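You operate a simulated robot arm through the tools that you are given. There is no shell and no other tool.

You run a simulated two-armed robot. Do the job below in one go: nothing can be reset, and whatever is moved stays where it is left.

TASK
Sand the glue spots off the dark strip, then let it up slowly by hand.
Fine: sanding block back, sliding knob drawn back, end knob turned off; it must not spring free; the other strip stays locked and is not sanded. What is to be rubbed or washed off counts as gone when no trace of it is left.

The check looks at the end state, three seconds after you hand in, the way a careful person would. Anything else that was tipped, shoved, dropped, spilled or broken makes it a failure.

THE ROBOT
Two 7-joint arms with two-finger parallel grippers on one trunk that stands fixed in place. Base frame: the origin is at the foot of the trunk, x ahead of it, y to its left, z up; the work surface is at about z = 858. Units: mm, rad, N and s.
The left shoulder is at [63, 199, 1179], the right one opposite. With the tool pointing down near the work surface each hand reaches from about 260 to 700 mm from the base axis, measured 20 degrees to its own side. Payload 1.57 kg a hand.
Tool frame (each hand has its own): the origin (TCP) lies between the finger pads and is the grasp point; the fingertips stand 30 mm ahead of it; z points along the fingers, y is the line along which they close. Largest opening 110 mm; finger width 24, thickness 12; the body of the gripper, 48 by 112 mm, starts 78 mm behind the TCP.
Orientation is told as [roll, pitch, yaw] about the base's x, y, z axes, in that order, counted from this pose: with the fingers straight down and closing along the base's y, the tool's x points along the base's -x, its y along +y and its z along -z.

THE INTERFACE
- The arms move only by the tool step_arm. It takes "left_steps", "right_steps" or both (then of equal length, played together; a hand with none holds still); each is a list of rows, each a list of 3 entries, a list of its own where there are three numbers: the shift along the base's x, y, z in mm, then the turn, a rotation vector about the base's x, y, z in rad, then the finger opening in mm, from 0 to 110. In form: [[[x, y, z], [rx, ry, rz], claw], ...]. A call has 1 to 20 rows; each row is the pose to reach, as a shift and turn from the pose commanded when the call began. Rows are played at 5 a second. More than 50 mm and 0.15 rad between two rows, or a gripper value outside its range, and nothing of the call is played. A pose out of reach is approached as far as the arm can. The call stops where the force on the tool passes 40 N (or 10 N more than at its start, if that is more) or the arm is blocked; 0.2 s more then pass. Each finger travels about 72 mm/s and halts on what it meets, pressing with about 42 N; the grip force reading is that of the motor and also rises with nothing between the fingers. The clock runs only during rows and for 0.2 s after the last one: add rows that repeat a pose to give the fingers time. The reply holds the time, the measured pose of the TCP, the force on the tool along the base axes, the opening and the grip force, in the units named above and with some noise, with the torque about the TCP (base axes, N m) and any sound that the robot's microphone picked up, and new pictures: "views" is both (left out), scene, wrist or none (wrist: the cameras of the hands that moved).
- Cameras (640 x 400 px; columns grow to the right, rows downward): "scene" is now at [91.8, 38.7, 1752.4]; the picture's right is [0.52, -0.86, 0.00], its down [-0.73, -0.44, -0.53] and it looks along [0.45, 0.27, -0.85] (base axes); focal length 339 px, centre (320, 200). "left" rides on the left gripper at [70, -16, -141] in its tool frame; the picture's right is [0.23, 0.97, 0.00], its down [-0.85, 0.20, -0.48] and it looks along [-0.47, 0.11, 0.88] (tool axes); focal length 222 px, centre (320, 200). "right" rides on the right gripper at [70, 16, -141] in its tool frame; the picture's right is [-0.23, 0.97, 0.00], its down [-0.85, -0.20, -0.48] and it looks along [-0.47, -0.11, 0.88] (tool axes); focal length 222 px, centre (320, 200). There is no depth. A picture from a camera that has moved, and an enlarged one, comes with that camera's place and axes in the base frame and with its lens.
- lift_body(by): slides the trunk up (or, below 0, down) by that many mm; the arms and the scene camera ride with it, the base frame stays. It gives what a move gives, with no picture.
- turn_head(pan, tilt): turns the head with the scene camera to pan (to the left, within 1.501 rad either way) and tilt (down, from -0.506 to 1.204), counted from straight ahead of the robot. It gives what a move gives, and a new picture of the scene camera.
- enlarge(camera, box): a new picture of the part [left, top, right, bottom] of that camera's present view, enlarged. The clock stands still meanwhile.
- hand_in(): hands the job in; it is judged then, once.

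Nothing tells you positions but the pictures and the camera data. Unless the task says otherwise, let go and move clear before handing in.

The tools are called after ">>>" as name(argument=value, ...) on one line, values as JSON. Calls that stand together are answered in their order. step_arm: Moves the arms, as the interface text tells. Its arguments: {"type":"object","properties":{"left_steps":{"type":"array","items":{"type":"array"}},"right_steps":{"type":"array","items":{"type":"array"}},"views":{"type":"string","enum":["both","scene","wrist","none"]}},"required":[]} The other tools are called the same way: lift_body (by) slides the trunk up or down; turn_head (pan, tilt) turns the head that bears the scene camera; enlarge (camera, box) takes an enlarged picture of a part of a camera's view; hand_in () hands the job in.

At the start:

```text
time: 0.0
left_position: [430.7, 395.6, 1140.1]
left_orientation: [-0.002, 0.003, 0.0]
left_ft_force: [0.3, -0.7, 0.8]
left_wrist_torque: [0.0, 0.01, 0.01]
left_gripper_width: 109.9
left_grip_force: 0.0
right_position: [534.2, 21.9, 1117.4]
right_orientation: [-0.001, 0.002, -0.001]
right_ft_force: [-0.3, 0.5, -0.3]
right_wrist_torque: [-0.01, 0.01, -0.01]
right_gripper_width: 109.8
right_grip_force: 0.1
trunk travel left (down, up): [-775.0, 215.0]
head pan, tilt: [0.545, 1.012]
```

scene: 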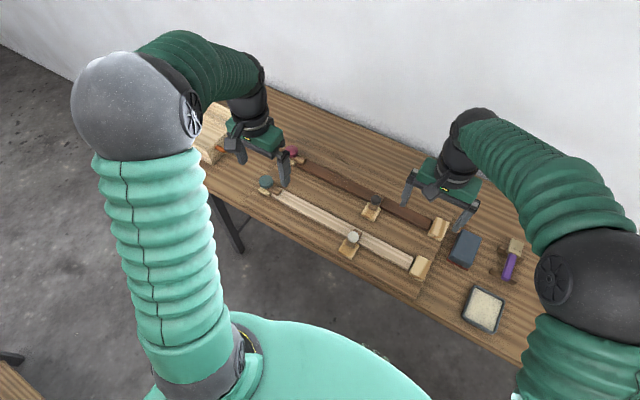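
right: 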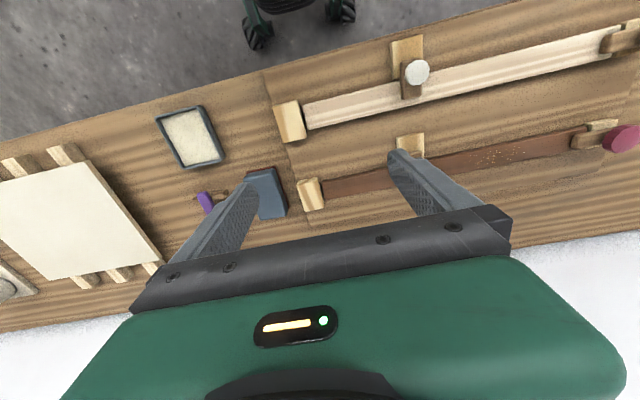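
left: 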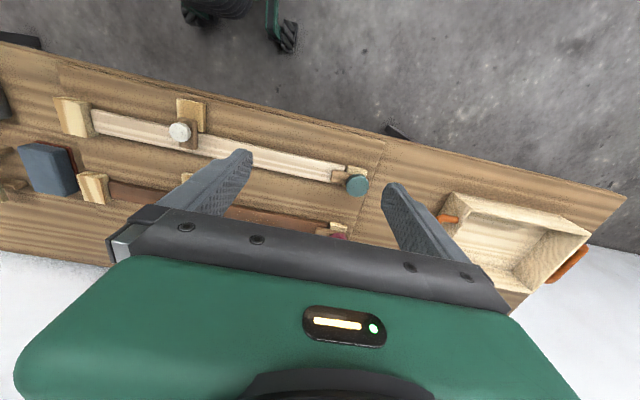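

I see two strips on the bench, one light and one dark, each with a fixed block at the right end, a sliding knob in the middle and a round knob at the left end. There is also a grey-blue block (probably the sanding block), a tray and a brush. I'll look closer before I move anything.

>>> enlarge(camera="scene", box=[240, 130, 400, 230])

>>> enlarge(camera="scene", box=[380, 190, 540, 340])

>>> enlarge(camera="right", box=[380, 20, 640, 200])

>>> enlarge(camera="right", box=[150, 90, 410, 260])

>>> enlarge(camera="left", box=[0, 80, 240, 240])

>>> enlarge(camera="left", box=[220, 120, 400, 250])

```text
4.00 times, centred on (320, 180) of scene
camera zoom: at [91.8, 38.7, 1752.4], right [0.52, -0.86, 0.0], down [-0.73, -0.44, -0.53], along [0.45, 0.27, -0.85], focal length 1355 px, centre (320, 280)
```

zoom: 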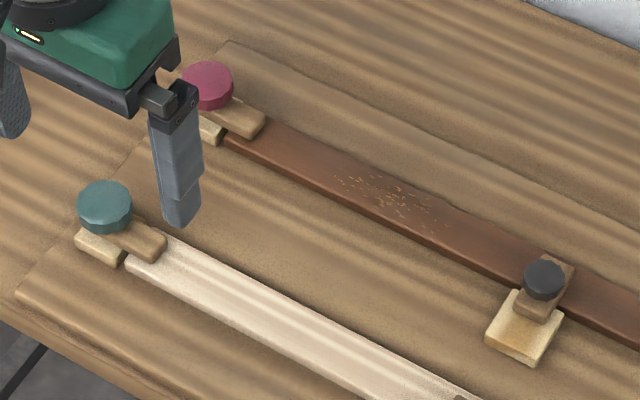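

```text
2.67 times, centred on (460, 265) of scene
camera zoom: at [91.8, 38.7, 1752.4], right [0.52, -0.86, 0.0], down [-0.73, -0.44, -0.53], along [0.45, 0.27, -0.85], focal length 904 px, centre (-53, 27)
```

zoom: 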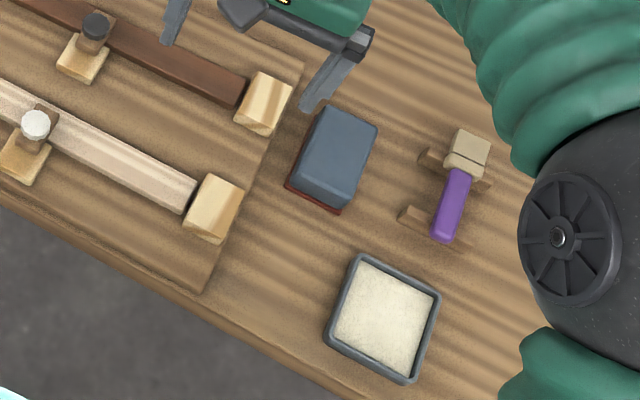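

```text
2.22 times, centred on (510, 110) of right
camera zoom: at [466.2, 37.0, 1260.3], right [0.23, 0.97, 0.0], down [0.86, -0.2, 0.48], along [0.47, -0.11, -0.88], focal length 494 px, centre (-102, 400)
```

zoom: 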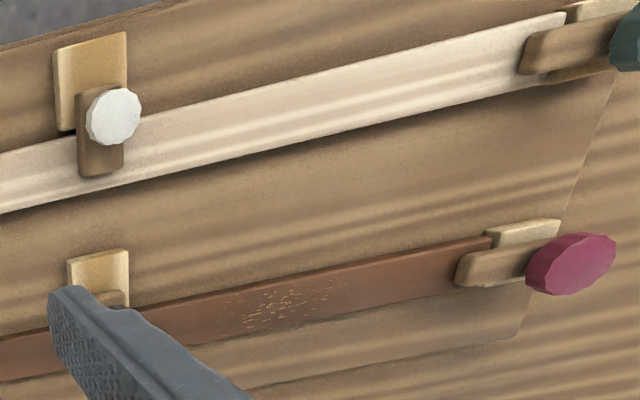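

```text
2.35 times, centred on (280, 175) of right
camera zoom: at [466.2, 37.0, 1260.3], right [0.23, 0.97, 0.0], down [0.86, -0.2, 0.48], along [0.47, -0.11, -0.88], focal length 523 px, centre (414, 259)
```

zoom: 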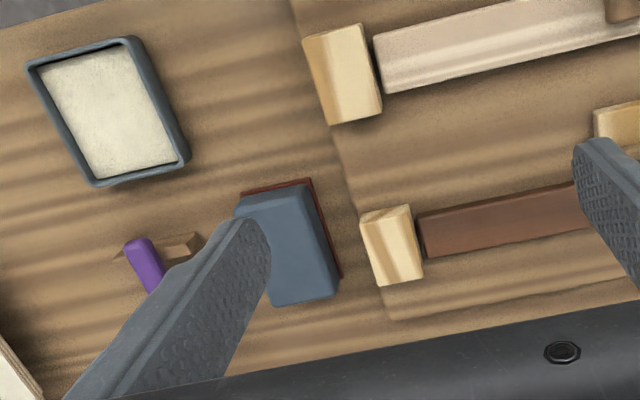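

```text
2.50 times, centred on (120, 160) of left
camera zoom: at [360.7, 377.6, 1281.8], right [-0.23, 0.97, 0.0], down [0.86, 0.2, 0.48], along [0.47, 0.11, -0.88], focal length 555 px, centre (820, 300)
```

zoom: 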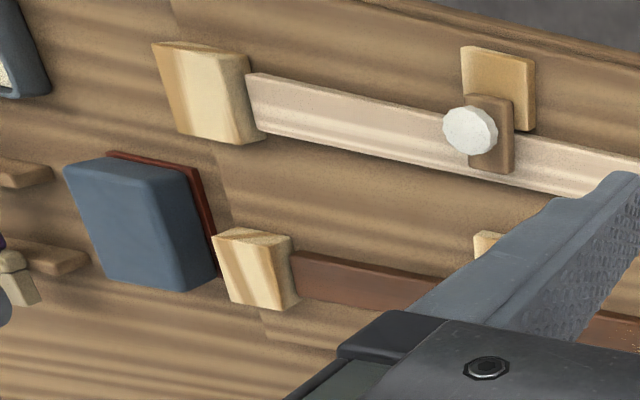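

```text
3.08 times, centred on (310, 185) of left
camera zoom: at [360.7, 377.6, 1281.8], right [-0.23, 0.97, 0.0], down [0.86, 0.2, 0.48], along [0.47, 0.11, -0.88], focal length 684 px, centre (351, 246)
```

zoom: 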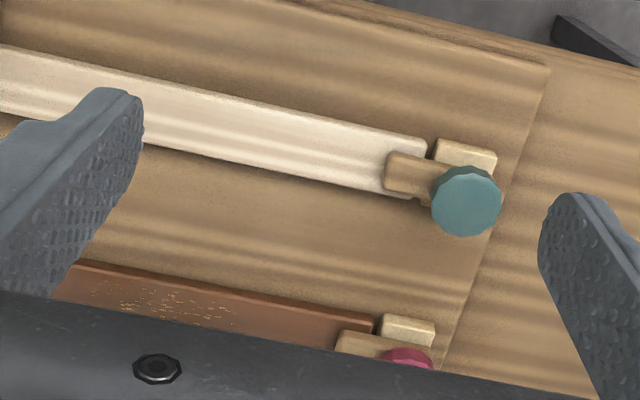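

The dark strip with the glue specks runs along y at about x=650, from y≈0 to 455. Its black slider knob is near y≈174, the red end knob near (660, 490), and the sanding block near (622, -105). I'll move both hands to get clearer wrist views before touching anything.

>>> step_arm(left_steps=[[[40, 0, 0], [0, 0, 0], 80], [[80, 10, 0], [0, 0, 0], 40], [[110, 20, 0], [0, 0, 0], 10], [[110, 20, 0], [0, 0, 0], 0], [[110, 20, 0], [0, 0, 0], 0]], right_steps=[[[0, -40, 0], [0, 0, 0], 80], [[20, -80, 0], [0, 0, 0], 40], [[40, -120, 0], [0, 0, 0], 10], [[40, -120, 0], [0, 0, 0], 0], [[40, -120, 0], [0, 0, 0], 0]])

```text
time: 1.2
left_position: [538.0, 414.4, 1142.9]
left_orientation: [-0.001, 0.0, 0.0]
left_ft_force: [-0.9, 0.2, 0.1]
left_wrist_torque: [-0.01, -0.02, -0.01]
left_gripper_width: 0.0
left_grip_force: 21.4
right_position: [574.1, -99.1, 1118.3]
right_orientation: [-0.001, -0.001, -0.001]
right_ft_force: [0.2, 0.6, -0.3]
right_wrist_torque: [-0.02, 0.01, -0.04]
right_gripper_width: 0.2
right_grip_force: 21.0
trunk travel left (down, up): [-775.0, 215.0]
head pan, tilt: [0.545, 1.012]
camera scene: at [91.5, 39.2, 1752.5], right [0.52, -0.86, 0.0], down [-0.73, -0.44, -0.53], along [0.45, 0.27, -0.85], focal length 339 px, centre (320, 200)
camera right: at [504.8, -83.4, 1261.1], right [0.23, 0.97, 0.0], down [0.85, -0.2, 0.48], along [0.47, -0.11, -0.88], focal length 222 px, centre (320, 200)
camera left: at [468.7, 397.6, 1283.2], right [-0.23, 0.97, 0.0], down [0.85, 0.2, 0.48], along [0.47, 0.11, -0.88], focal length 222 px, centre (320, 200)
```

scene: 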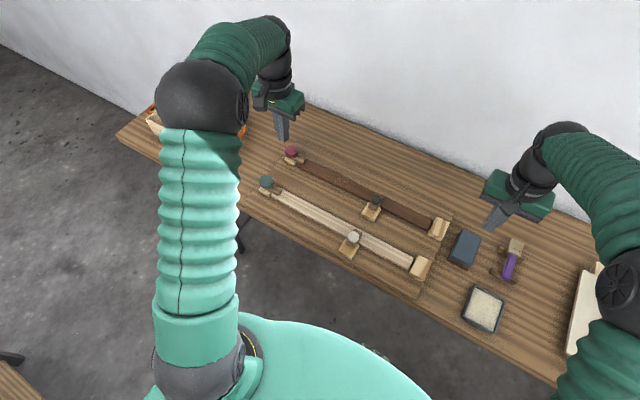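
right: 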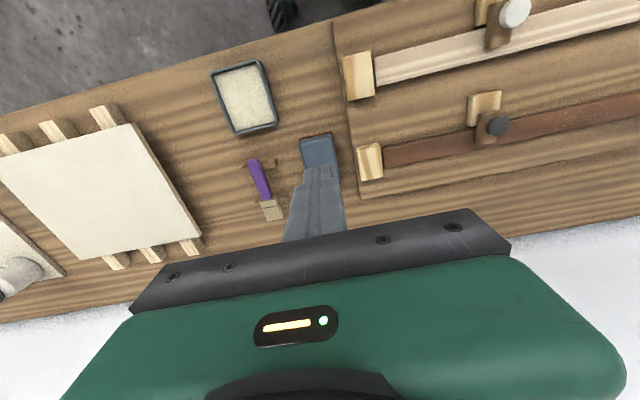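
left: 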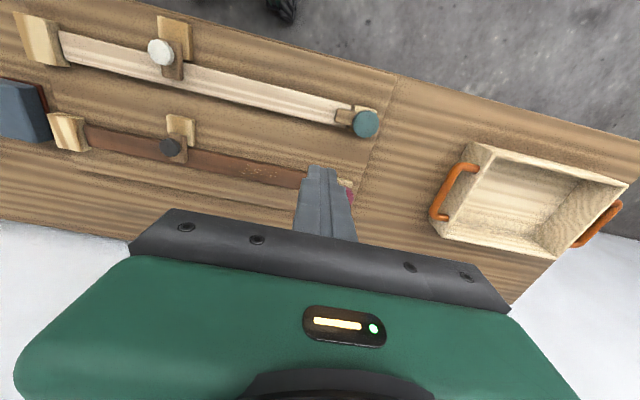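

The scene view is clearer now. I'll zoom in on each part to measure it.

>>> enlarge(camera="scene", box=[250, 135, 350, 205])

>>> enlarge(camera="scene", box=[330, 170, 430, 260])

>>> enlarge(camera="scene", box=[410, 210, 530, 290])

>>> enlarge(camera="left", box=[40, 80, 220, 200])

>>> enlarge(camera="left", box=[220, 80, 400, 220])

>>> enlarge(camera="right", box=[340, 60, 640, 220])

```text
5.71 times, centred on (300, 170) of scene
camera zoom: at [91.5, 39.2, 1752.5], right [0.52, -0.86, 0.0], down [-0.73, -0.44, -0.53], along [0.45, 0.27, -0.85], focal length 1936 px, centre (434, 371)
```

zoom: 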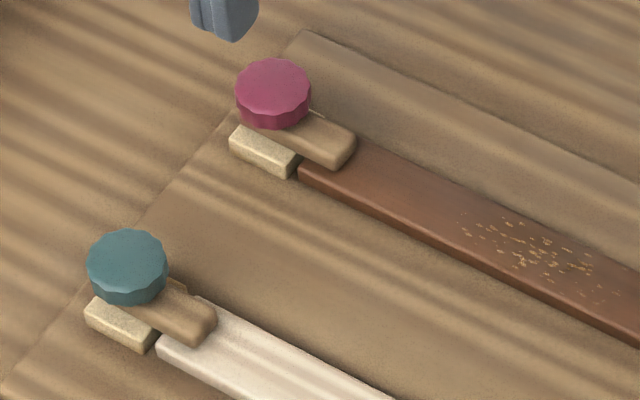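

```text
4.44 times, centred on (380, 215) of scene
camera zoom: at [91.5, 39.2, 1752.5], right [0.52, -0.86, 0.0], down [-0.73, -0.44, -0.53], along [0.45, 0.27, -0.85], focal length 1506 px, centre (53, 133)
```

zoom: 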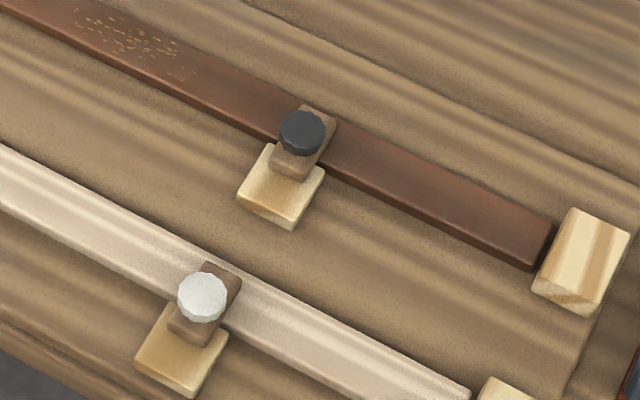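

```text
5.00 times, centred on (470, 250) of scene
camera zoom: at [91.5, 39.2, 1752.5], right [0.52, -0.86, 0.0], down [-0.73, -0.44, -0.53], along [0.45, 0.27, -0.85], focal length 1694 px, centre (-430, -50)
```

zoom: 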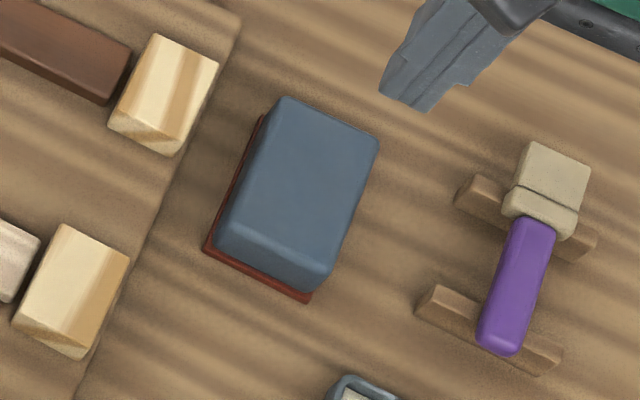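

```text
3.33 times, centred on (130, 140) of left
camera zoom: at [468.7, 397.6, 1283.2], right [-0.23, 0.97, 0.0], down [0.85, 0.2, 0.48], along [0.47, 0.11, -0.88], focal length 740 px, centre (953, 400)
```

zoom: 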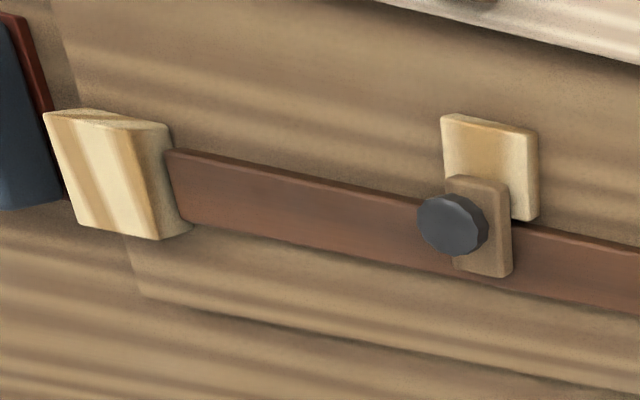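

```text
2.86 times, centred on (310, 150) of left
camera zoom: at [468.7, 397.6, 1283.2], right [-0.23, 0.97, 0.0], down [0.85, 0.2, 0.48], along [0.47, 0.11, -0.88], focal length 635 px, centre (349, 343)
```

zoom: 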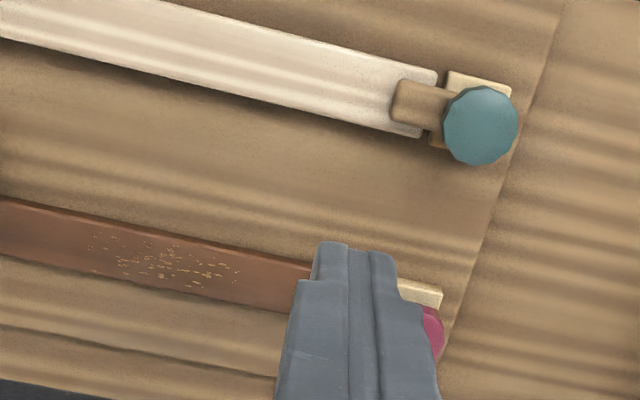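

```text
2.13 times, centred on (490, 140) of right
camera zoom: at [504.8, -83.4, 1261.1], right [0.23, 0.97, 0.0], down [0.85, -0.2, 0.48], along [0.47, -0.11, -0.88], focal length 474 px, centre (-43, 328)
```

zoom: 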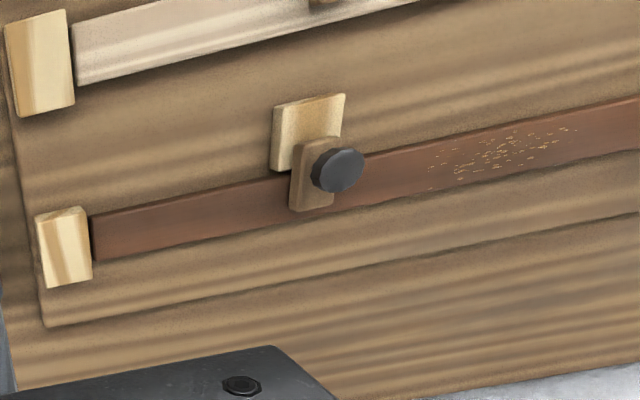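

The strip top is near z≈872, with its near edge at x≈640 and far edge at about 671. The glue lies around y=260–360, which is on the left arm's side. The sanding block is centred near (630, -107), 60 mm wide in y. I'll clear the right arm away, then test whether a forward-tilted left hand can reach over the block.

>>> step_arm(left_steps=[[[0, -45, 0], [0, -0.07, 0], 0], [[0, -90, 0], [0, -0.14, 0], 0], [[0, -135, 0], [0, -0.21, 0], 20], [[0, -180, 0], [0, -0.28, 0], 40], [[0, -225, 0], [0, -0.35, 0], 60], [[0, -270, 0], [0, -0.4, 0], 90]], right_steps=[[[-25, -40, 0], [0, 0, 0], 0], [[-50, -80, 0], [0, 0, 0], 0], [[-75, -120, 0], [0, 0, 0], 0], [[-100, -160, 0], [0, 0, 0], 0], [[-125, -200, 0], [0, 0, 0], 0], [[-150, -240, 0], [0, 0, 0], 0]], views="none")

>>> step_arm(left_steps=[[[10, -45, 0], [0, 0, 0], 90], [[20, -90, 0], [0, 0, 0], 90], [[30, -135, 0], [0, 0, 0], 90], [[40, -180, 0], [0, 0, 0], 90], [[50, -220, 0], [0, 0, 0], 90], [[60, -250, -30], [0, 0, 0], 90], [[70, -250, -70], [0, 0, 0], 90], [[85, -250, -100], [0, 0, 0], 90], [[85, -250, -100], [0, 0, 0], 90]])

```text
time: 2.6
left_position: [536.0, 136.0, 1142.9]
left_orientation: [0.004, -0.401, 0.0]
left_ft_force: [0.5, -0.6, 0.2]
left_wrist_torque: [0.02, 0.02, 0.0]
left_gripper_width: 89.8
left_grip_force: 0.0
right_position: [423.9, -346.0, 1115.6]
right_orientation: [0.006, -0.001, 0.0]
right_ft_force: [0.6, -0.5, -0.3]
right_wrist_torque: [0.06, -0.01, 0.04]
right_gripper_width: 0.3
right_grip_force: 21.4
trunk travel left (down, up): [-775.0, 215.0]
head pan, tilt: [0.545, 1.012]
```

```text
time: 4.1
left_position: [644.0, -31.7, 1111.8]
left_orientation: [-0.019, -0.416, 0.152]
left_ft_force: [-0.9, 0.7, 0.2]
left_wrist_torque: [0.0, -0.01, -0.02]
left_gripper_width: 89.9
left_grip_force: 0.1
right_position: [424.5, -341.4, 1114.3]
right_orientation: [0.001, 0.001, 0.0]
right_ft_force: [0.1, 0.6, -0.1]
right_wrist_torque: [0.02, -0.01, 0.0]
right_gripper_width: 0.2
right_grip_force: 21.5
trunk travel left (down, up): [-775.0, 215.0]
head pan, tilt: [0.545, 1.012]
stopped in row 7 (left hand): the arm was blocked; the commanded pose is now the measured one
camera scene: at [95.1, 33.1, 1749.3], right [0.52, -0.86, 0.0], down [-0.73, -0.44, -0.53], along [0.45, 0.28, -0.85], focal length 339 px, centre (320, 200)
camera left: at [526.8, -64.4, 1212.0], right [-0.34, 0.93, -0.11], down [0.55, 0.3, 0.78], along [0.76, 0.21, -0.62], focal length 222 px, centre (320, 200)
```

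scene: 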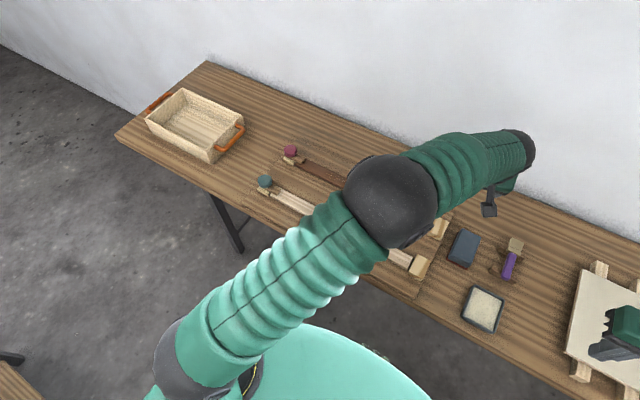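
left: 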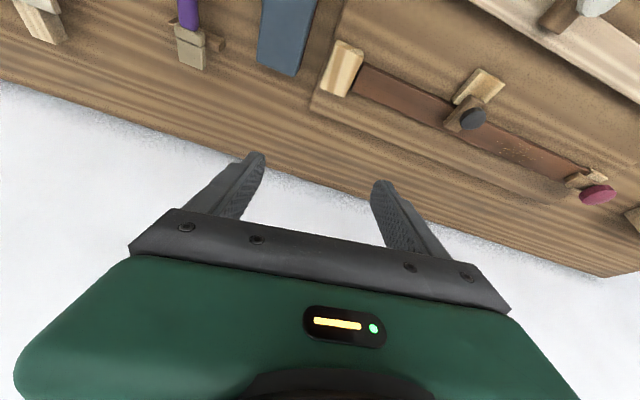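

The left arm was blocked before it reached the block at that height, with the TCP held at y≈-32. I'll back off and test its reach lower down, and find out how far toward the block it can really go.

>>> step_arm(left_steps=[[[-20, 45, 0], [0, 0, 0], 90], [[-40, 85, -20], [0, 0, -0.05], 90], [[-50, 112, -60], [0, 0, -0.1], 90], [[-50, 112, -100], [0, 0, -0.152], 90], [[-50, 112, -140], [0, 0, -0.152], 90], [[-50, 112, -140], [0, 0, -0.152], 90]], views="scene")

```text
time: 5.5
left_position: [588.3, 79.5, 975.8]
left_orientation: [-0.018, -0.418, -0.006]
left_ft_force: [-0.7, 0.2, 0.4]
left_wrist_torque: [0.01, -0.06, 0.05]
left_gripper_width: 90.2
left_grip_force: 0.0
right_position: [423.6, -340.5, 1118.0]
right_orientation: [0.001, -0.002, 0.0]
right_ft_force: [0.8, 0.4, -0.2]
right_wrist_torque: [-0.03, 0.03, 0.03]
right_gripper_width: 0.3
right_grip_force: 21.3
trunk travel left (down, up): [-775.0, 215.0]
head pan, tilt: [0.545, 1.012]
camera scene: at [91.6, 34.7, 1752.5], right [0.52, -0.86, 0.0], down [-0.73, -0.44, -0.53], along [0.45, 0.28, -0.85], focal length 339 px, centre (320, 200)
```

scene: 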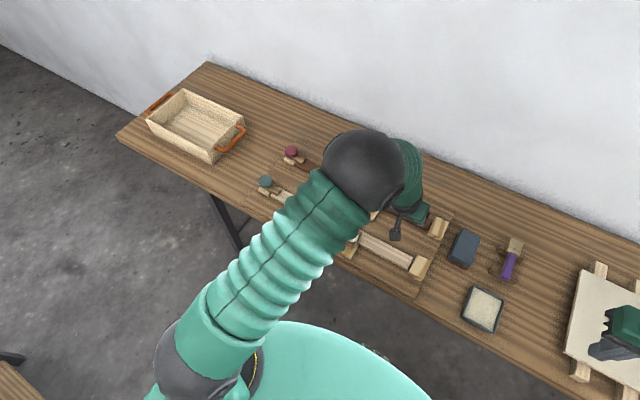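

The left hand is at (588, 80, 976). Next I'll probe toward the block at this lower height and see whether the arm follows.

>>> step_arm(left_steps=[[[5, -30, 0], [0, 0, 0], 90], [[10, -60, 0], [0, 0, 0], 90], [[15, -90, 0], [0, 0, 0], 90], [[20, -120, 0], [0, 0, 0], 90], [[25, -150, 0], [0, 0, 0], 90], [[30, -186, 0], [0, 0, 0], 90], [[30, -186, 0], [0, 0, 0], 90]], views="both")

```text
time: 6.9
left_position: [667.6, -0.6, 992.2]
left_orientation: [-0.045, -0.441, 0.177]
left_ft_force: [0.5, -0.5, -0.7]
left_wrist_torque: [0.01, 0.0, 0.02]
left_gripper_width: 90.0
left_grip_force: 0.0
right_position: [422.5, -341.8, 1115.0]
right_orientation: [0.002, -0.002, -0.001]
right_ft_force: [0.2, 1.0, 0.5]
right_wrist_torque: [0.01, 0.0, 0.01]
right_gripper_width: 0.0
right_grip_force: 21.0
trunk travel left (down, up): [-775.0, 215.0]
head pan, tilt: [0.545, 1.012]
stopped in row 6 (left hand): the arm was blocked; the commanded pose is now the measured one
camera scene: at [93.2, 33.4, 1749.3], right [0.52, -0.86, 0.0], down [-0.73, -0.44, -0.53], along [0.45, 0.28, -0.85], focal length 339 px, centre (320, 200)
camera left: at [548.6, -34.6, 1089.6], right [-0.36, 0.92, -0.14], down [0.52, 0.32, 0.79], along [0.77, 0.21, -0.6], focal length 222 px, centre (320, 200)
```

scene: 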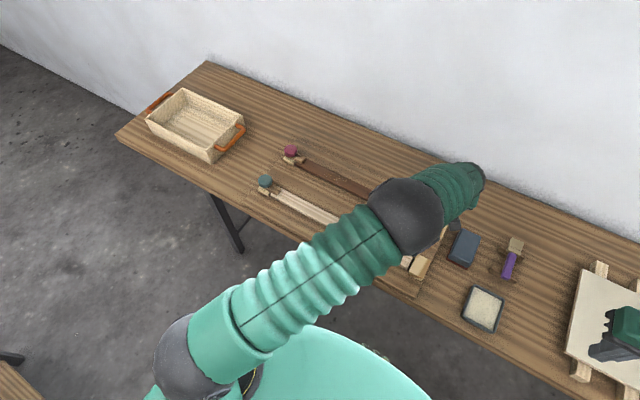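
left: 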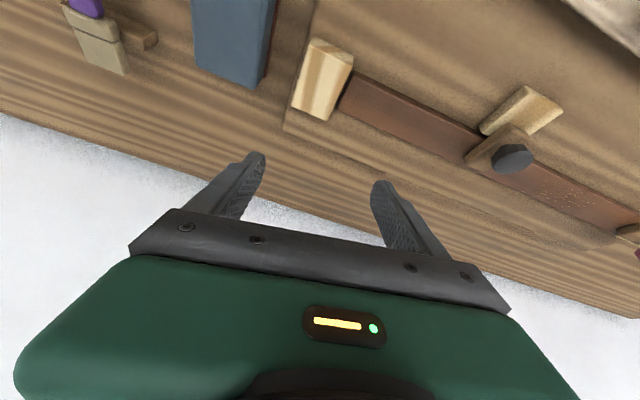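

The left arm can't get to the block's resting place: it's blocked inward at about y≈0. The right hand will have to bring the block to a middle spot for the left to pick up. While I pull the left arm back I'll check its reach over the glue area.

>>> step_arm(left_steps=[[[-50, 30, 0], [0, 0, 0], 90], [[-70, 75, 0], [0, 0, -0.06], 90], [[-60, 120, 0], [0, 0, -0.12], 90], [[-50, 165, 0], [0.02, 0, -0.177], 90], [[-40, 210, 0], [0.04, 0.01, -0.177], 90], [[-30, 255, 0], [0.04, 0.02, -0.177], 90], [[-20, 290, 0], [0.04, 0.02, -0.177], 90], [[-12, 312, -10], [0.04, 0.02, -0.177], 90], [[-12, 312, -22], [0.04, 0.02, -0.177], 90], [[-12, 312, -22], [0.04, 0.02, -0.177], 90]], views="both")

```text
refused: row 1 steps farther than a row can; nothing moved
```

>>> step_arm(left_steps=[[[-40, 25, 0], [0, 0, 0], 90], [[-60, 65, 0], [0, 0, -0.06], 90], [[-60, 110, 0], [0, 0, -0.12], 90], [[-50, 150, 0], [0.02, 0, -0.177], 90], [[-40, 195, 0], [0.04, 0.01, -0.177], 90], [[-30, 235, 0], [0.04, 0.02, -0.177], 90], [[-20, 275, 0], [0.04, 0.02, -0.177], 90], [[-12, 312, -10], [0.04, 0.02, -0.177], 90], [[-12, 312, -22], [0.04, 0.02, -0.177], 90], [[-12, 312, -22], [0.04, 0.02, -0.177], 90]], views="both")

```text
time: 9.1
left_position: [654.0, 308.9, 970.5]
left_orientation: [0.003, -0.422, -0.025]
left_ft_force: [1.1, -0.3, 0.0]
left_wrist_torque: [0.02, 0.02, -0.03]
left_gripper_width: 90.1
left_grip_force: 0.0
right_position: [422.7, -339.9, 1118.8]
right_orientation: [0.002, -0.002, -0.001]
right_ft_force: [0.4, -0.4, 0.1]
right_wrist_torque: [0.01, 0.02, -0.04]
right_gripper_width: 0.0
right_grip_force: 21.0
trunk travel left (down, up): [-775.0, 215.0]
head pan, tilt: [0.545, 1.012]
camera scene: at [92.3, 34.8, 1752.5], right [0.52, -0.86, 0.0], down [-0.73, -0.44, -0.53], along [0.45, 0.28, -0.85], focal length 339 px, centre (320, 200)
camera left: at [532.0, 293.5, 1070.7], right [-0.18, 0.98, -0.09], down [0.59, 0.18, 0.79], along [0.79, 0.09, -0.61], focal length 222 px, centre (320, 200)
```

scene: 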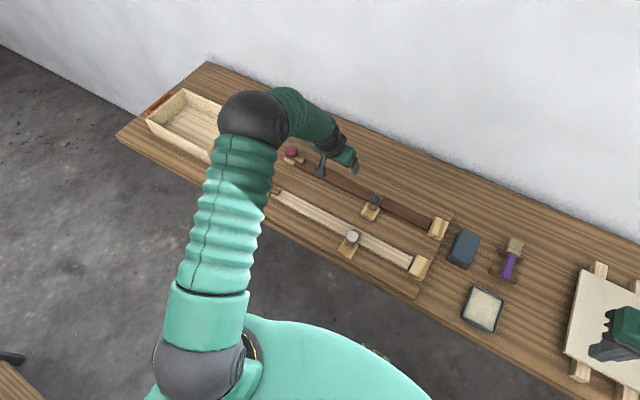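
left: 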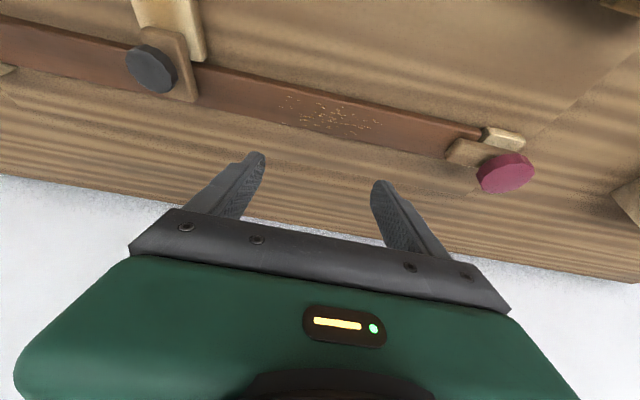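

The left hand reaches the glue area easily with the tilt. I'll zoom in from this low view to see the latch and the specks.

>>> enlarge(camera="left", box=[240, 60, 560, 220])

>>> enlarge(camera="left", box=[80, 0, 280, 120])

>>> enlarge(camera="scene", box=[430, 210, 530, 280])

```text
2.00 times, centred on (400, 140) of left
camera zoom: at [532.0, 293.5, 1070.7], right [-0.18, 0.98, -0.09], down [0.59, 0.18, 0.79], along [0.79, 0.09, -0.61], focal length 444 px, centre (160, 320)
```

zoom: 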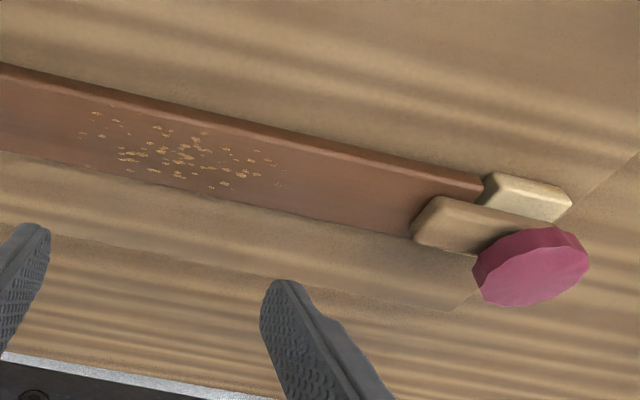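

```text
3.20 times, centred on (180, 60) of left
camera zoom: at [532.0, 293.5, 1070.7], right [-0.18, 0.98, -0.09], down [0.59, 0.18, 0.79], along [0.79, 0.09, -0.61], focal length 711 px, centre (768, 648)
```

zoom: 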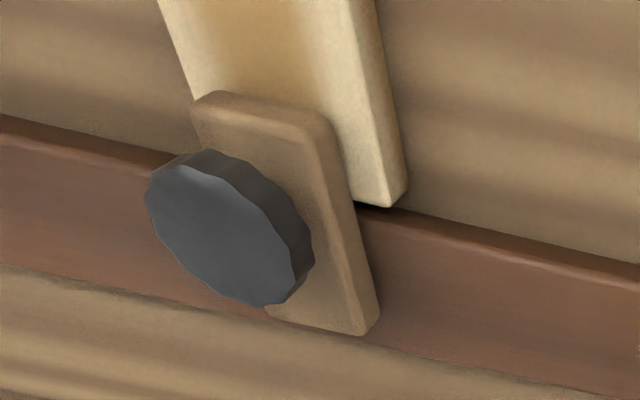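

```text
5.71 times, centred on (480, 245) of scene
camera zoom: at [92.3, 34.8, 1752.5], right [0.52, -0.86, 0.0], down [-0.73, -0.44, -0.53], along [0.45, 0.28, -0.85], focal length 1936 px, centre (-594, -57)
```

zoom: 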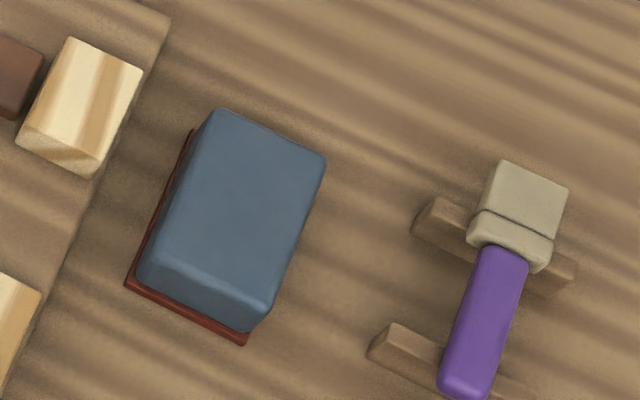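

The specks sit on the strip at roughly y=262–360. The end latch arm reaches over the strip end from the red knob. I'll pull the left hand back and bring the right hand over the sanding block, centred near (631, -110).

>>> step_arm(left_steps=[[[-20, 10, 20], [0, 0, 0], 90], [[-45, 25, 45], [0, 0, 0], 90], [[-70, 45, 70], [0, 0, 0], 90], [[-95, 65, 95], [0, 0, 0], 90], [[-120, 85, 120], [0, 0, 0], 90], [[-140, 100, 130], [0, 0, 0], 90], [[-150, 110, 130], [0, 0, 0], 90], [[-150, 110, 130], [0, 0, 0], 90], [[-150, 110, 130], [0, 0, 0], 90], [[-150, 110, 130], [0, 0, 0], 90]], right_steps=[[[28, 33, 0], [0, 0, 0], 30], [[58, 66, 0], [0, 0, 0], 60], [[88, 99, 0], [0, 0, 0], 85], [[118, 132, 0], [0, 0, 0], 85], [[148, 165, 0], [0, 0, 0], 85], [[178, 198, 0], [0, 0, 0], 85], [[208, 230, -10], [0, 0, 0], 85], [[208, 230, -55], [0, 0, 0], 85], [[208, 230, -100], [0, 0, 0], 85], [[208, 230, -100], [0, 0, 0], 85]], views="both")

```text
time: 11.3
left_position: [502.8, 421.0, 1100.2]
left_orientation: [0.003, -0.423, -0.022]
left_ft_force: [-0.3, 0.2, 0.1]
left_wrist_torque: [-0.02, 0.02, -0.01]
left_gripper_width: 90.1
left_grip_force: 0.1
right_position: [631.1, -107.7, 1017.8]
right_orientation: [-0.001, -0.004, -0.001]
right_ft_force: [1.3, 0.4, -0.1]
right_wrist_torque: [0.02, 0.02, 0.03]
right_gripper_width: 84.8
right_grip_force: 0.1
trunk travel left (down, up): [-775.0, 215.0]
head pan, tilt: [0.545, 1.012]
camera scene: at [92.4, 37.8, 1752.4], right [0.52, -0.86, 0.0], down [-0.73, -0.44, -0.53], along [0.45, 0.27, -0.85], focal length 339 px, centre (320, 200)
camera right: at [562.0, -92.9, 1161.2], right [0.23, 0.97, 0.0], down [0.85, -0.2, 0.48], along [0.47, -0.11, -0.88], focal length 222 px, centre (320, 200)
camera left: at [382.2, 405.8, 1200.6], right [-0.19, 0.98, -0.09], down [0.59, 0.19, 0.79], along [0.79, 0.09, -0.61], focal length 222 px, centre (320, 200)
```

scene: 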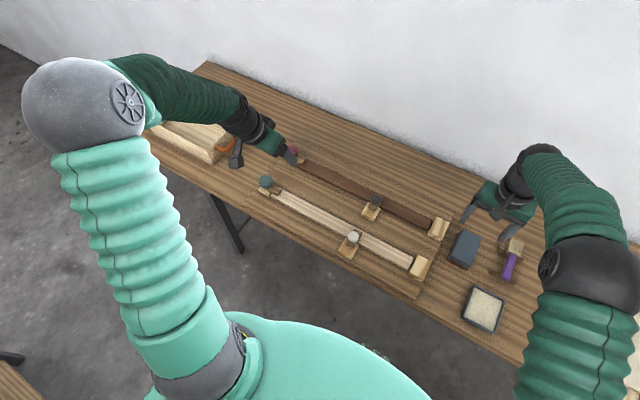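
right: 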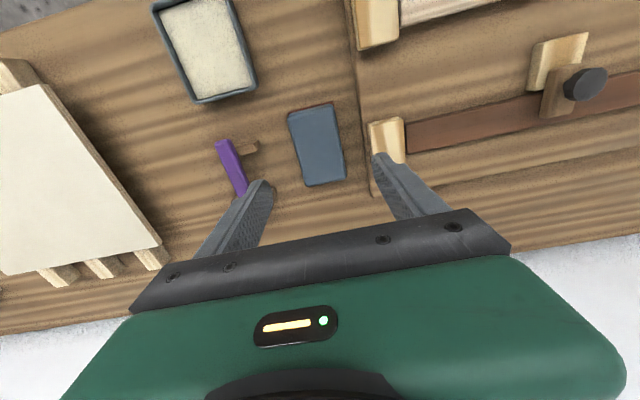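
left: 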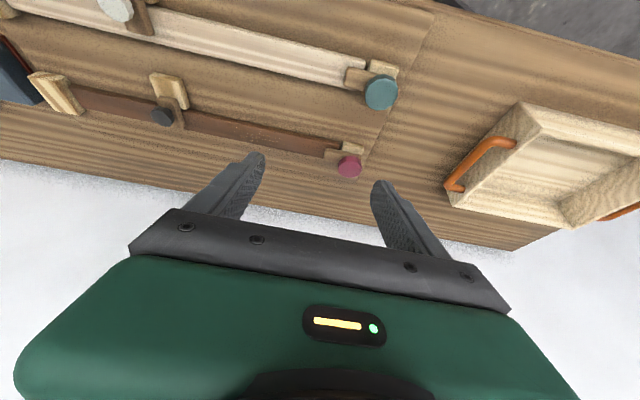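

The right hand is over the block. I'll zoom in to check alignment before lowering.

>>> enlarge(camera="right", box=[250, 80, 410, 200])

>>> enlarge(camera="right", box=[350, 0, 640, 180])

```text
3.33 times, centred on (330, 140) of right
camera zoom: at [562.0, -92.9, 1161.2], right [0.23, 0.97, 0.0], down [0.85, -0.2, 0.48], along [0.47, -0.11, -0.88], focal length 740 px, centre (287, 400)
```

zoom: 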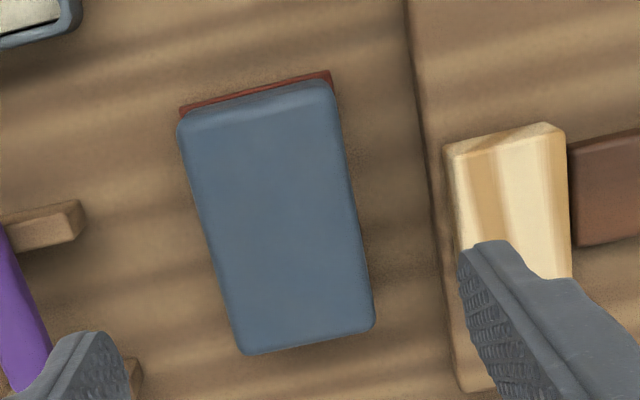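

```text
2.21 times, centred on (495, 90) of right
camera zoom: at [562.0, -92.9, 1161.2], right [0.23, 0.97, 0.0], down [0.85, -0.2, 0.48], along [0.47, -0.11, -0.88], focal length 490 px, centre (-66, 443)
```

zoom: 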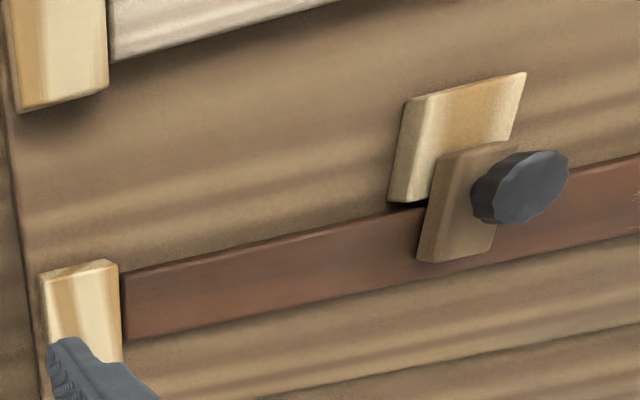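

The block centre works out at about (635, -112) with its top near z≈897. I'll lower onto it and close gently.

>>> step_arm(right_steps=[[[4, -4, -40], [0, 0, 0], 85], [[4, -4, -80], [0, 0, 0], 85], [[4, -4, -110], [0, 0, 0], 85], [[4, -4, -121], [0, 0, 0], 85], [[4, -4, -121], [0, 0, 0], 85]], views="wrist")

```text
time: 12.5
left_position: [504.5, 420.9, 1100.4]
left_orientation: [0.0, -0.423, -0.023]
left_ft_force: [0.1, -0.7, -0.1]
left_wrist_torque: [0.0, -0.01, -0.01]
left_gripper_width: 90.3
left_grip_force: 0.1
right_position: [635.8, -112.0, 898.7]
right_orientation: [0.001, -0.005, 0.001]
right_ft_force: [0.3, 1.1, -0.4]
right_wrist_torque: [-0.01, 0.0, 0.0]
right_gripper_width: 85.0
right_grip_force: 0.1
trunk travel left (down, up): [-775.0, 215.0]
head pan, tilt: [0.545, 1.012]
camera right: at [565.7, -97.1, 1039.7], right [0.23, 0.97, 0.0], down [0.85, -0.2, 0.48], along [0.47, -0.11, -0.88], focal length 222 px, centre (320, 200)
```

right: 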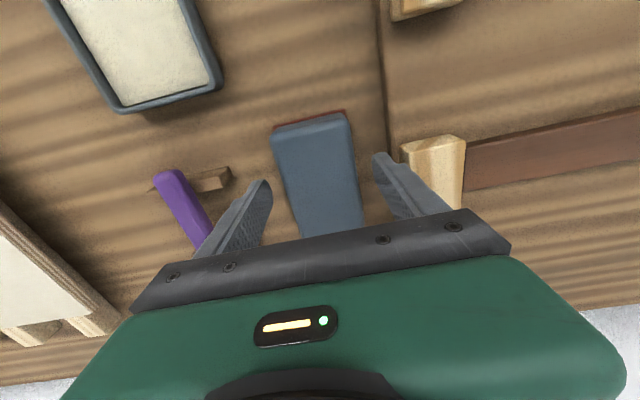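

The fingers flank the block evenly, so I'll close on it now.

>>> step_arm(right_steps=[[[0, 0, 0], [0, 0, 0], 60], [[0, 0, 0], [0, 0, 0], 40], [[0, 0, 0], [0, 0, 0], 30], [[0, 0, 0], [0, 0, 0], 30], [[0, 0, 0], [0, 0, 0], 30]], views="none")

```text
time: 13.7
left_position: [502.7, 420.0, 1100.9]
left_orientation: [0.002, -0.422, -0.024]
left_ft_force: [-0.1, -0.6, -0.3]
left_wrist_torque: [0.02, 0.01, -0.01]
left_gripper_width: 90.1
left_grip_force: 0.1
right_position: [634.8, -113.4, 896.6]
right_orientation: [0.001, -0.002, -0.001]
right_ft_force: [-0.4, -0.3, 0.5]
right_wrist_torque: [0.01, -0.05, 0.0]
right_gripper_width: 59.2
right_grip_force: 41.7
trunk travel left (down, up): [-775.0, 215.0]
head pan, tilt: [0.545, 1.012]
```

The block is gripped, reading 59 mm wide. I'll lift it straight up and check the hold.

>>> step_arm(right_steps=[[[0, 0, 20], [0, 0, 0], 30], [[0, 0, 50], [0, 0, 0], 30], [[0, 0, 90], [0, 0, 0], 30], [[0, 0, 90], [0, 0, 0], 30]], views="both")

>>> enlarge(camera="scene", box=[410, 160, 550, 290])

```text
time: 14.7
left_position: [504.4, 420.0, 1100.5]
left_orientation: [0.001, -0.423, -0.022]
left_ft_force: [-0.4, 0.4, -0.2]
left_wrist_torque: [-0.05, 0.0, -0.02]
left_gripper_width: 89.9
left_grip_force: 0.0
right_position: [633.8, -113.6, 987.8]
right_orientation: [0.0, -0.002, -0.001]
right_ft_force: [0.0, 0.4, -1.1]
right_wrist_torque: [0.0, -0.02, 0.01]
right_gripper_width: 59.4
right_grip_force: 41.5
trunk travel left (down, up): [-775.0, 215.0]
head pan, tilt: [0.545, 1.012]
camera scene: at [93.2, 38.4, 1752.3], right [0.52, -0.86, 0.0], down [-0.73, -0.44, -0.53], along [0.45, 0.27, -0.85], focal length 339 px, centre (320, 200)
camera right: at [565.5, -97.5, 1131.1], right [0.23, 0.97, 0.0], down [0.85, -0.2, 0.48], along [0.47, -0.11, -0.88], focal length 222 px, centre (320, 200)
```

scene: 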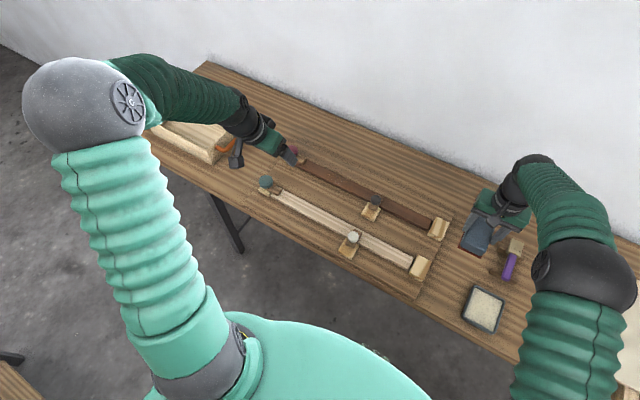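
right: 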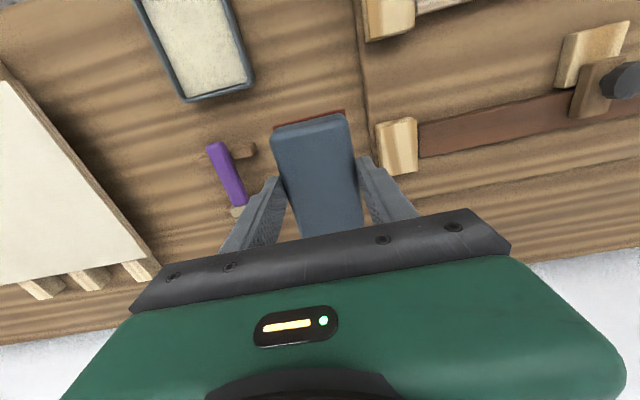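

```text
3.08 times, centred on (480, 225) of scene
camera zoom: at [93.2, 38.4, 1752.3], right [0.52, -0.86, 0.0], down [-0.73, -0.44, -0.53], along [0.45, 0.27, -0.85], focal length 1042 px, centre (-172, 123)
```

zoom: 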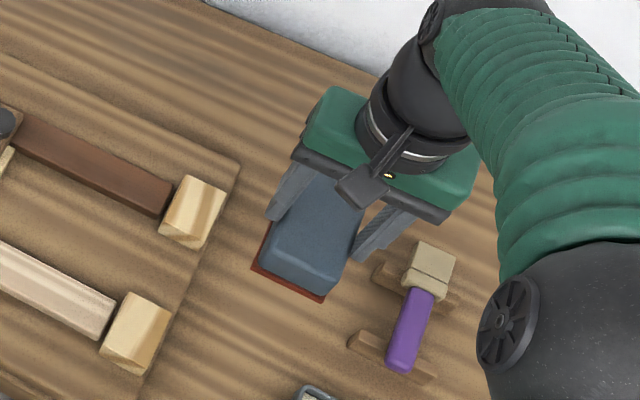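

The block is held flat and secure. I'll turn it 90° and carry it to a relay spot on the board between the strips, near (584, 20), checking reach as I go.

>>> step_arm(right_steps=[[[-5, 12, 5], [0, 0, 0.143], 30], [[-10, 24, 5], [0, 0, 0.286], 30], [[-15, 36, 5], [0, 0, 0.429], 30], [[-20, 48, 5], [0, 0, 0.572], 30], [[-25, 60, 5], [0, 0, 0.715], 30], [[-30, 72, 5], [0, 0, 0.858], 30], [[-35, 85, 5], [0, 0, 1.001], 30], [[-40, 98, 5], [0, 0, 1.144], 30], [[-45, 111, 5], [0, 0, 1.287], 30], [[-50, 124, 5], [0, 0, 1.43], 30], [[-50, 133, 5], [0, 0, 1.571], 30], [[-50, 133, 5], [0, 0, 1.571], 30]], views="both")

```text
time: 17.3
left_position: [504.4, 421.0, 1101.7]
left_orientation: [0.001, -0.422, -0.023]
left_ft_force: [-0.5, 0.1, -0.3]
left_wrist_torque: [-0.03, -0.02, 0.0]
left_gripper_width: 90.1
left_grip_force: 0.1
right_position: [583.9, 21.6, 992.7]
right_orientation: [0.002, -0.002, 1.573]
right_ft_force: [0.0, 0.0, -1.3]
right_wrist_torque: [0.0, -0.01, 0.0]
right_gripper_width: 59.4
right_grip_force: 42.3
trunk travel left (down, up): [-775.0, 215.0]
head pan, tilt: [0.545, 1.012]
camera scene: at [92.7, 39.1, 1752.4], right [0.52, -0.86, 0.0], down [-0.73, -0.44, -0.53], along [0.45, 0.27, -0.85], focal length 339 px, centre (320, 200)
camera right: at [568.8, -51.2, 1135.0], right [-0.97, 0.22, 0.0], down [0.2, 0.85, 0.48], along [0.11, 0.47, -0.88], focal length 222 px, centre (320, 200)
```

scene: 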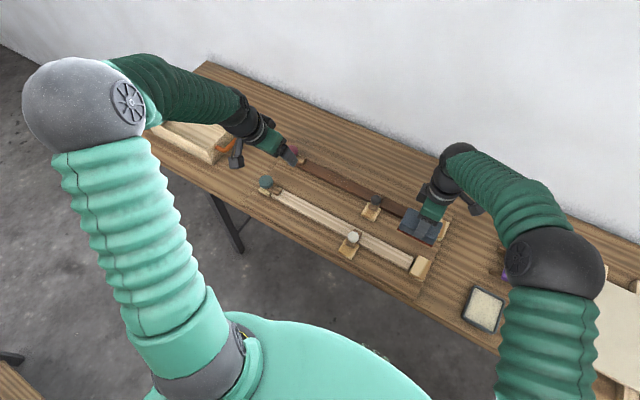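
right: 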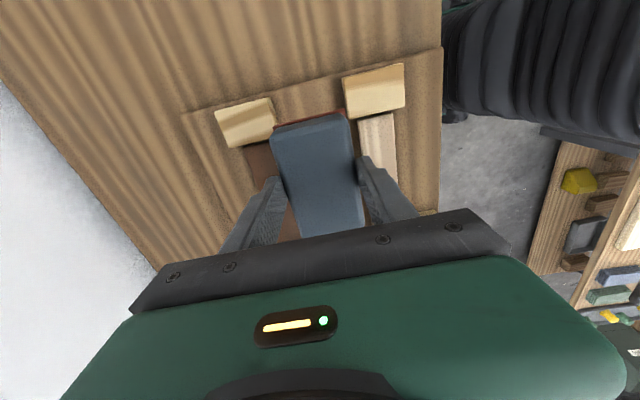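

The right arm reached it easily, so I'll carry the block a bit further left, toward y≈70, to make the left hand's pick-up comfortable.

>>> step_arm(right_steps=[[[0, 20, 0], [0, 0, 0], 30], [[0, 40, 0], [0, 0, 0], 30], [[0, 53, 0], [0, 0, 0], 30], [[0, 53, 0], [0, 0, 0], 30]], views="both")

```text
time: 18.3
left_position: [502.6, 419.7, 1101.1]
left_orientation: [0.001, -0.422, -0.023]
left_ft_force: [0.4, -0.3, 0.3]
left_wrist_torque: [0.02, 0.0, 0.02]
left_gripper_width: 90.0
left_grip_force: 0.1
right_position: [583.2, 72.8, 992.1]
right_orientation: [0.002, -0.004, 1.57]
right_ft_force: [-0.2, -0.2, -1.4]
right_wrist_torque: [-0.02, -0.02, -0.03]
right_gripper_width: 59.1
right_grip_force: 41.8
trunk travel left (down, up): [-775.0, 215.0]
head pan, tilt: [0.545, 1.012]
camera scene: at [92.5, 39.3, 1752.4], right [0.52, -0.86, 0.0], down [-0.73, -0.44, -0.53], along [0.45, 0.27, -0.85], focal length 339 px, centre (320, 200)
camera right: at [568.9, 1.3, 1135.1], right [-0.97, 0.23, 0.0], down [0.2, 0.85, 0.48], along [0.11, 0.47, -0.88], focal length 222 px, centre (320, 200)
```

scene: 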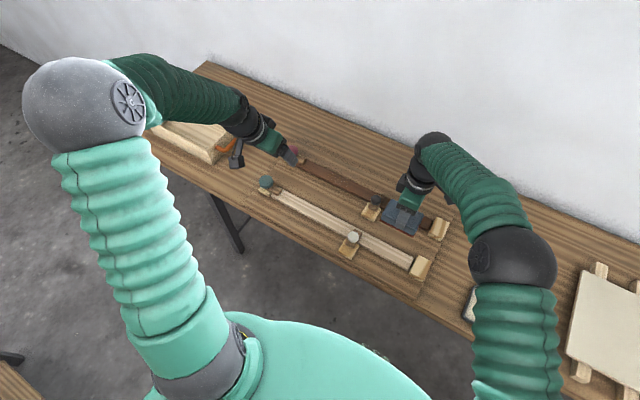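
right: 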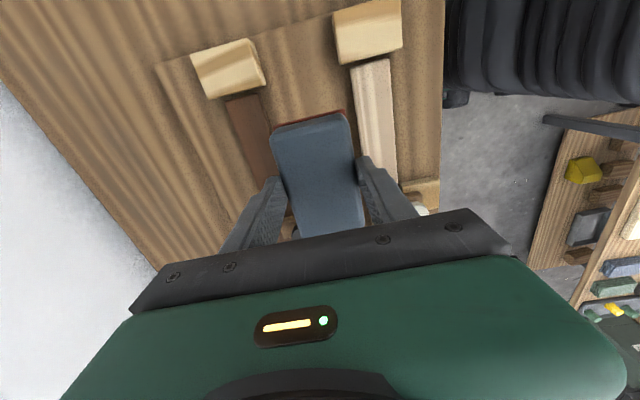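

Still comfortable at y≈73. I'll lower the block toward the board, going slowly once it's close.

>>> step_arm(right_steps=[[[0, -1, -30], [0, 0, 0], 30], [[0, -1, -60], [0, 0, 0], 30], [[0, -1, -80], [0, 0, 0], 30], [[0, -1, -86], [0, 0, 0], 30], [[0, -1, -86], [0, 0, 0], 30]], views="both")

>>> enlarge(camera="scene", box=[340, 180, 460, 270])

```text
time: 19.5
left_position: [502.3, 419.9, 1101.3]
left_orientation: [0.001, -0.425, -0.024]
left_ft_force: [0.4, -0.1, -0.6]
left_wrist_torque: [-0.01, -0.02, -0.01]
left_gripper_width: 89.9
left_grip_force: 0.0
right_position: [583.6, 74.2, 909.1]
right_orientation: [-0.003, -0.005, 1.571]
right_ft_force: [4.9, -0.5, 31.6]
right_wrist_torque: [0.1, -0.09, -0.15]
right_gripper_width: 59.9
right_grip_force: 41.8
trunk travel left (down, up): [-775.0, 215.0]
head pan, tilt: [0.545, 1.012]
camera scene: at [88.1, 38.5, 1753.1], right [0.52, -0.86, 0.0], down [-0.73, -0.44, -0.53], along [0.45, 0.27, -0.85], focal length 339 px, centre (320, 200)
camera right: at [568.0, 1.6, 1051.4], right [-0.97, 0.23, 0.0], down [0.2, 0.85, 0.48], along [0.11, 0.47, -0.88], focal length 222 px, centre (320, 200)
```

scene: 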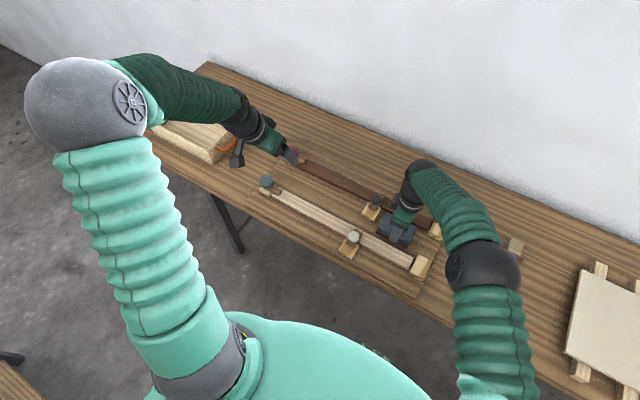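
right: 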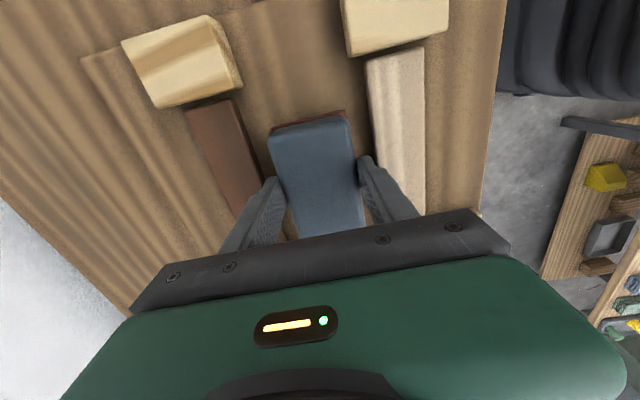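

```text
4.44 times, centred on (400, 225) of scene
camera zoom: at [88.1, 38.5, 1753.1], right [0.52, -0.86, 0.0], down [-0.73, -0.44, -0.53], along [0.45, 0.27, -0.85], focal length 1506 px, centre (-36, 89)
```

zoom: 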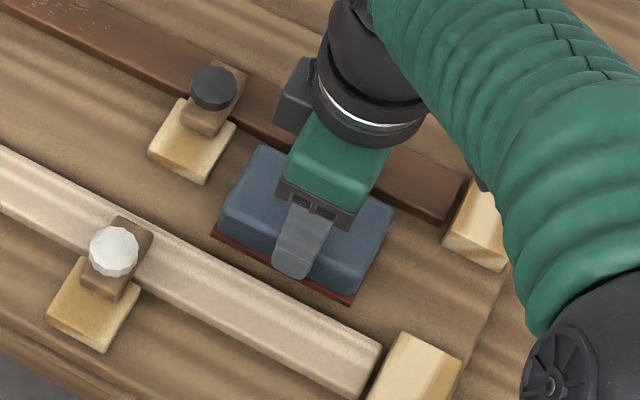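

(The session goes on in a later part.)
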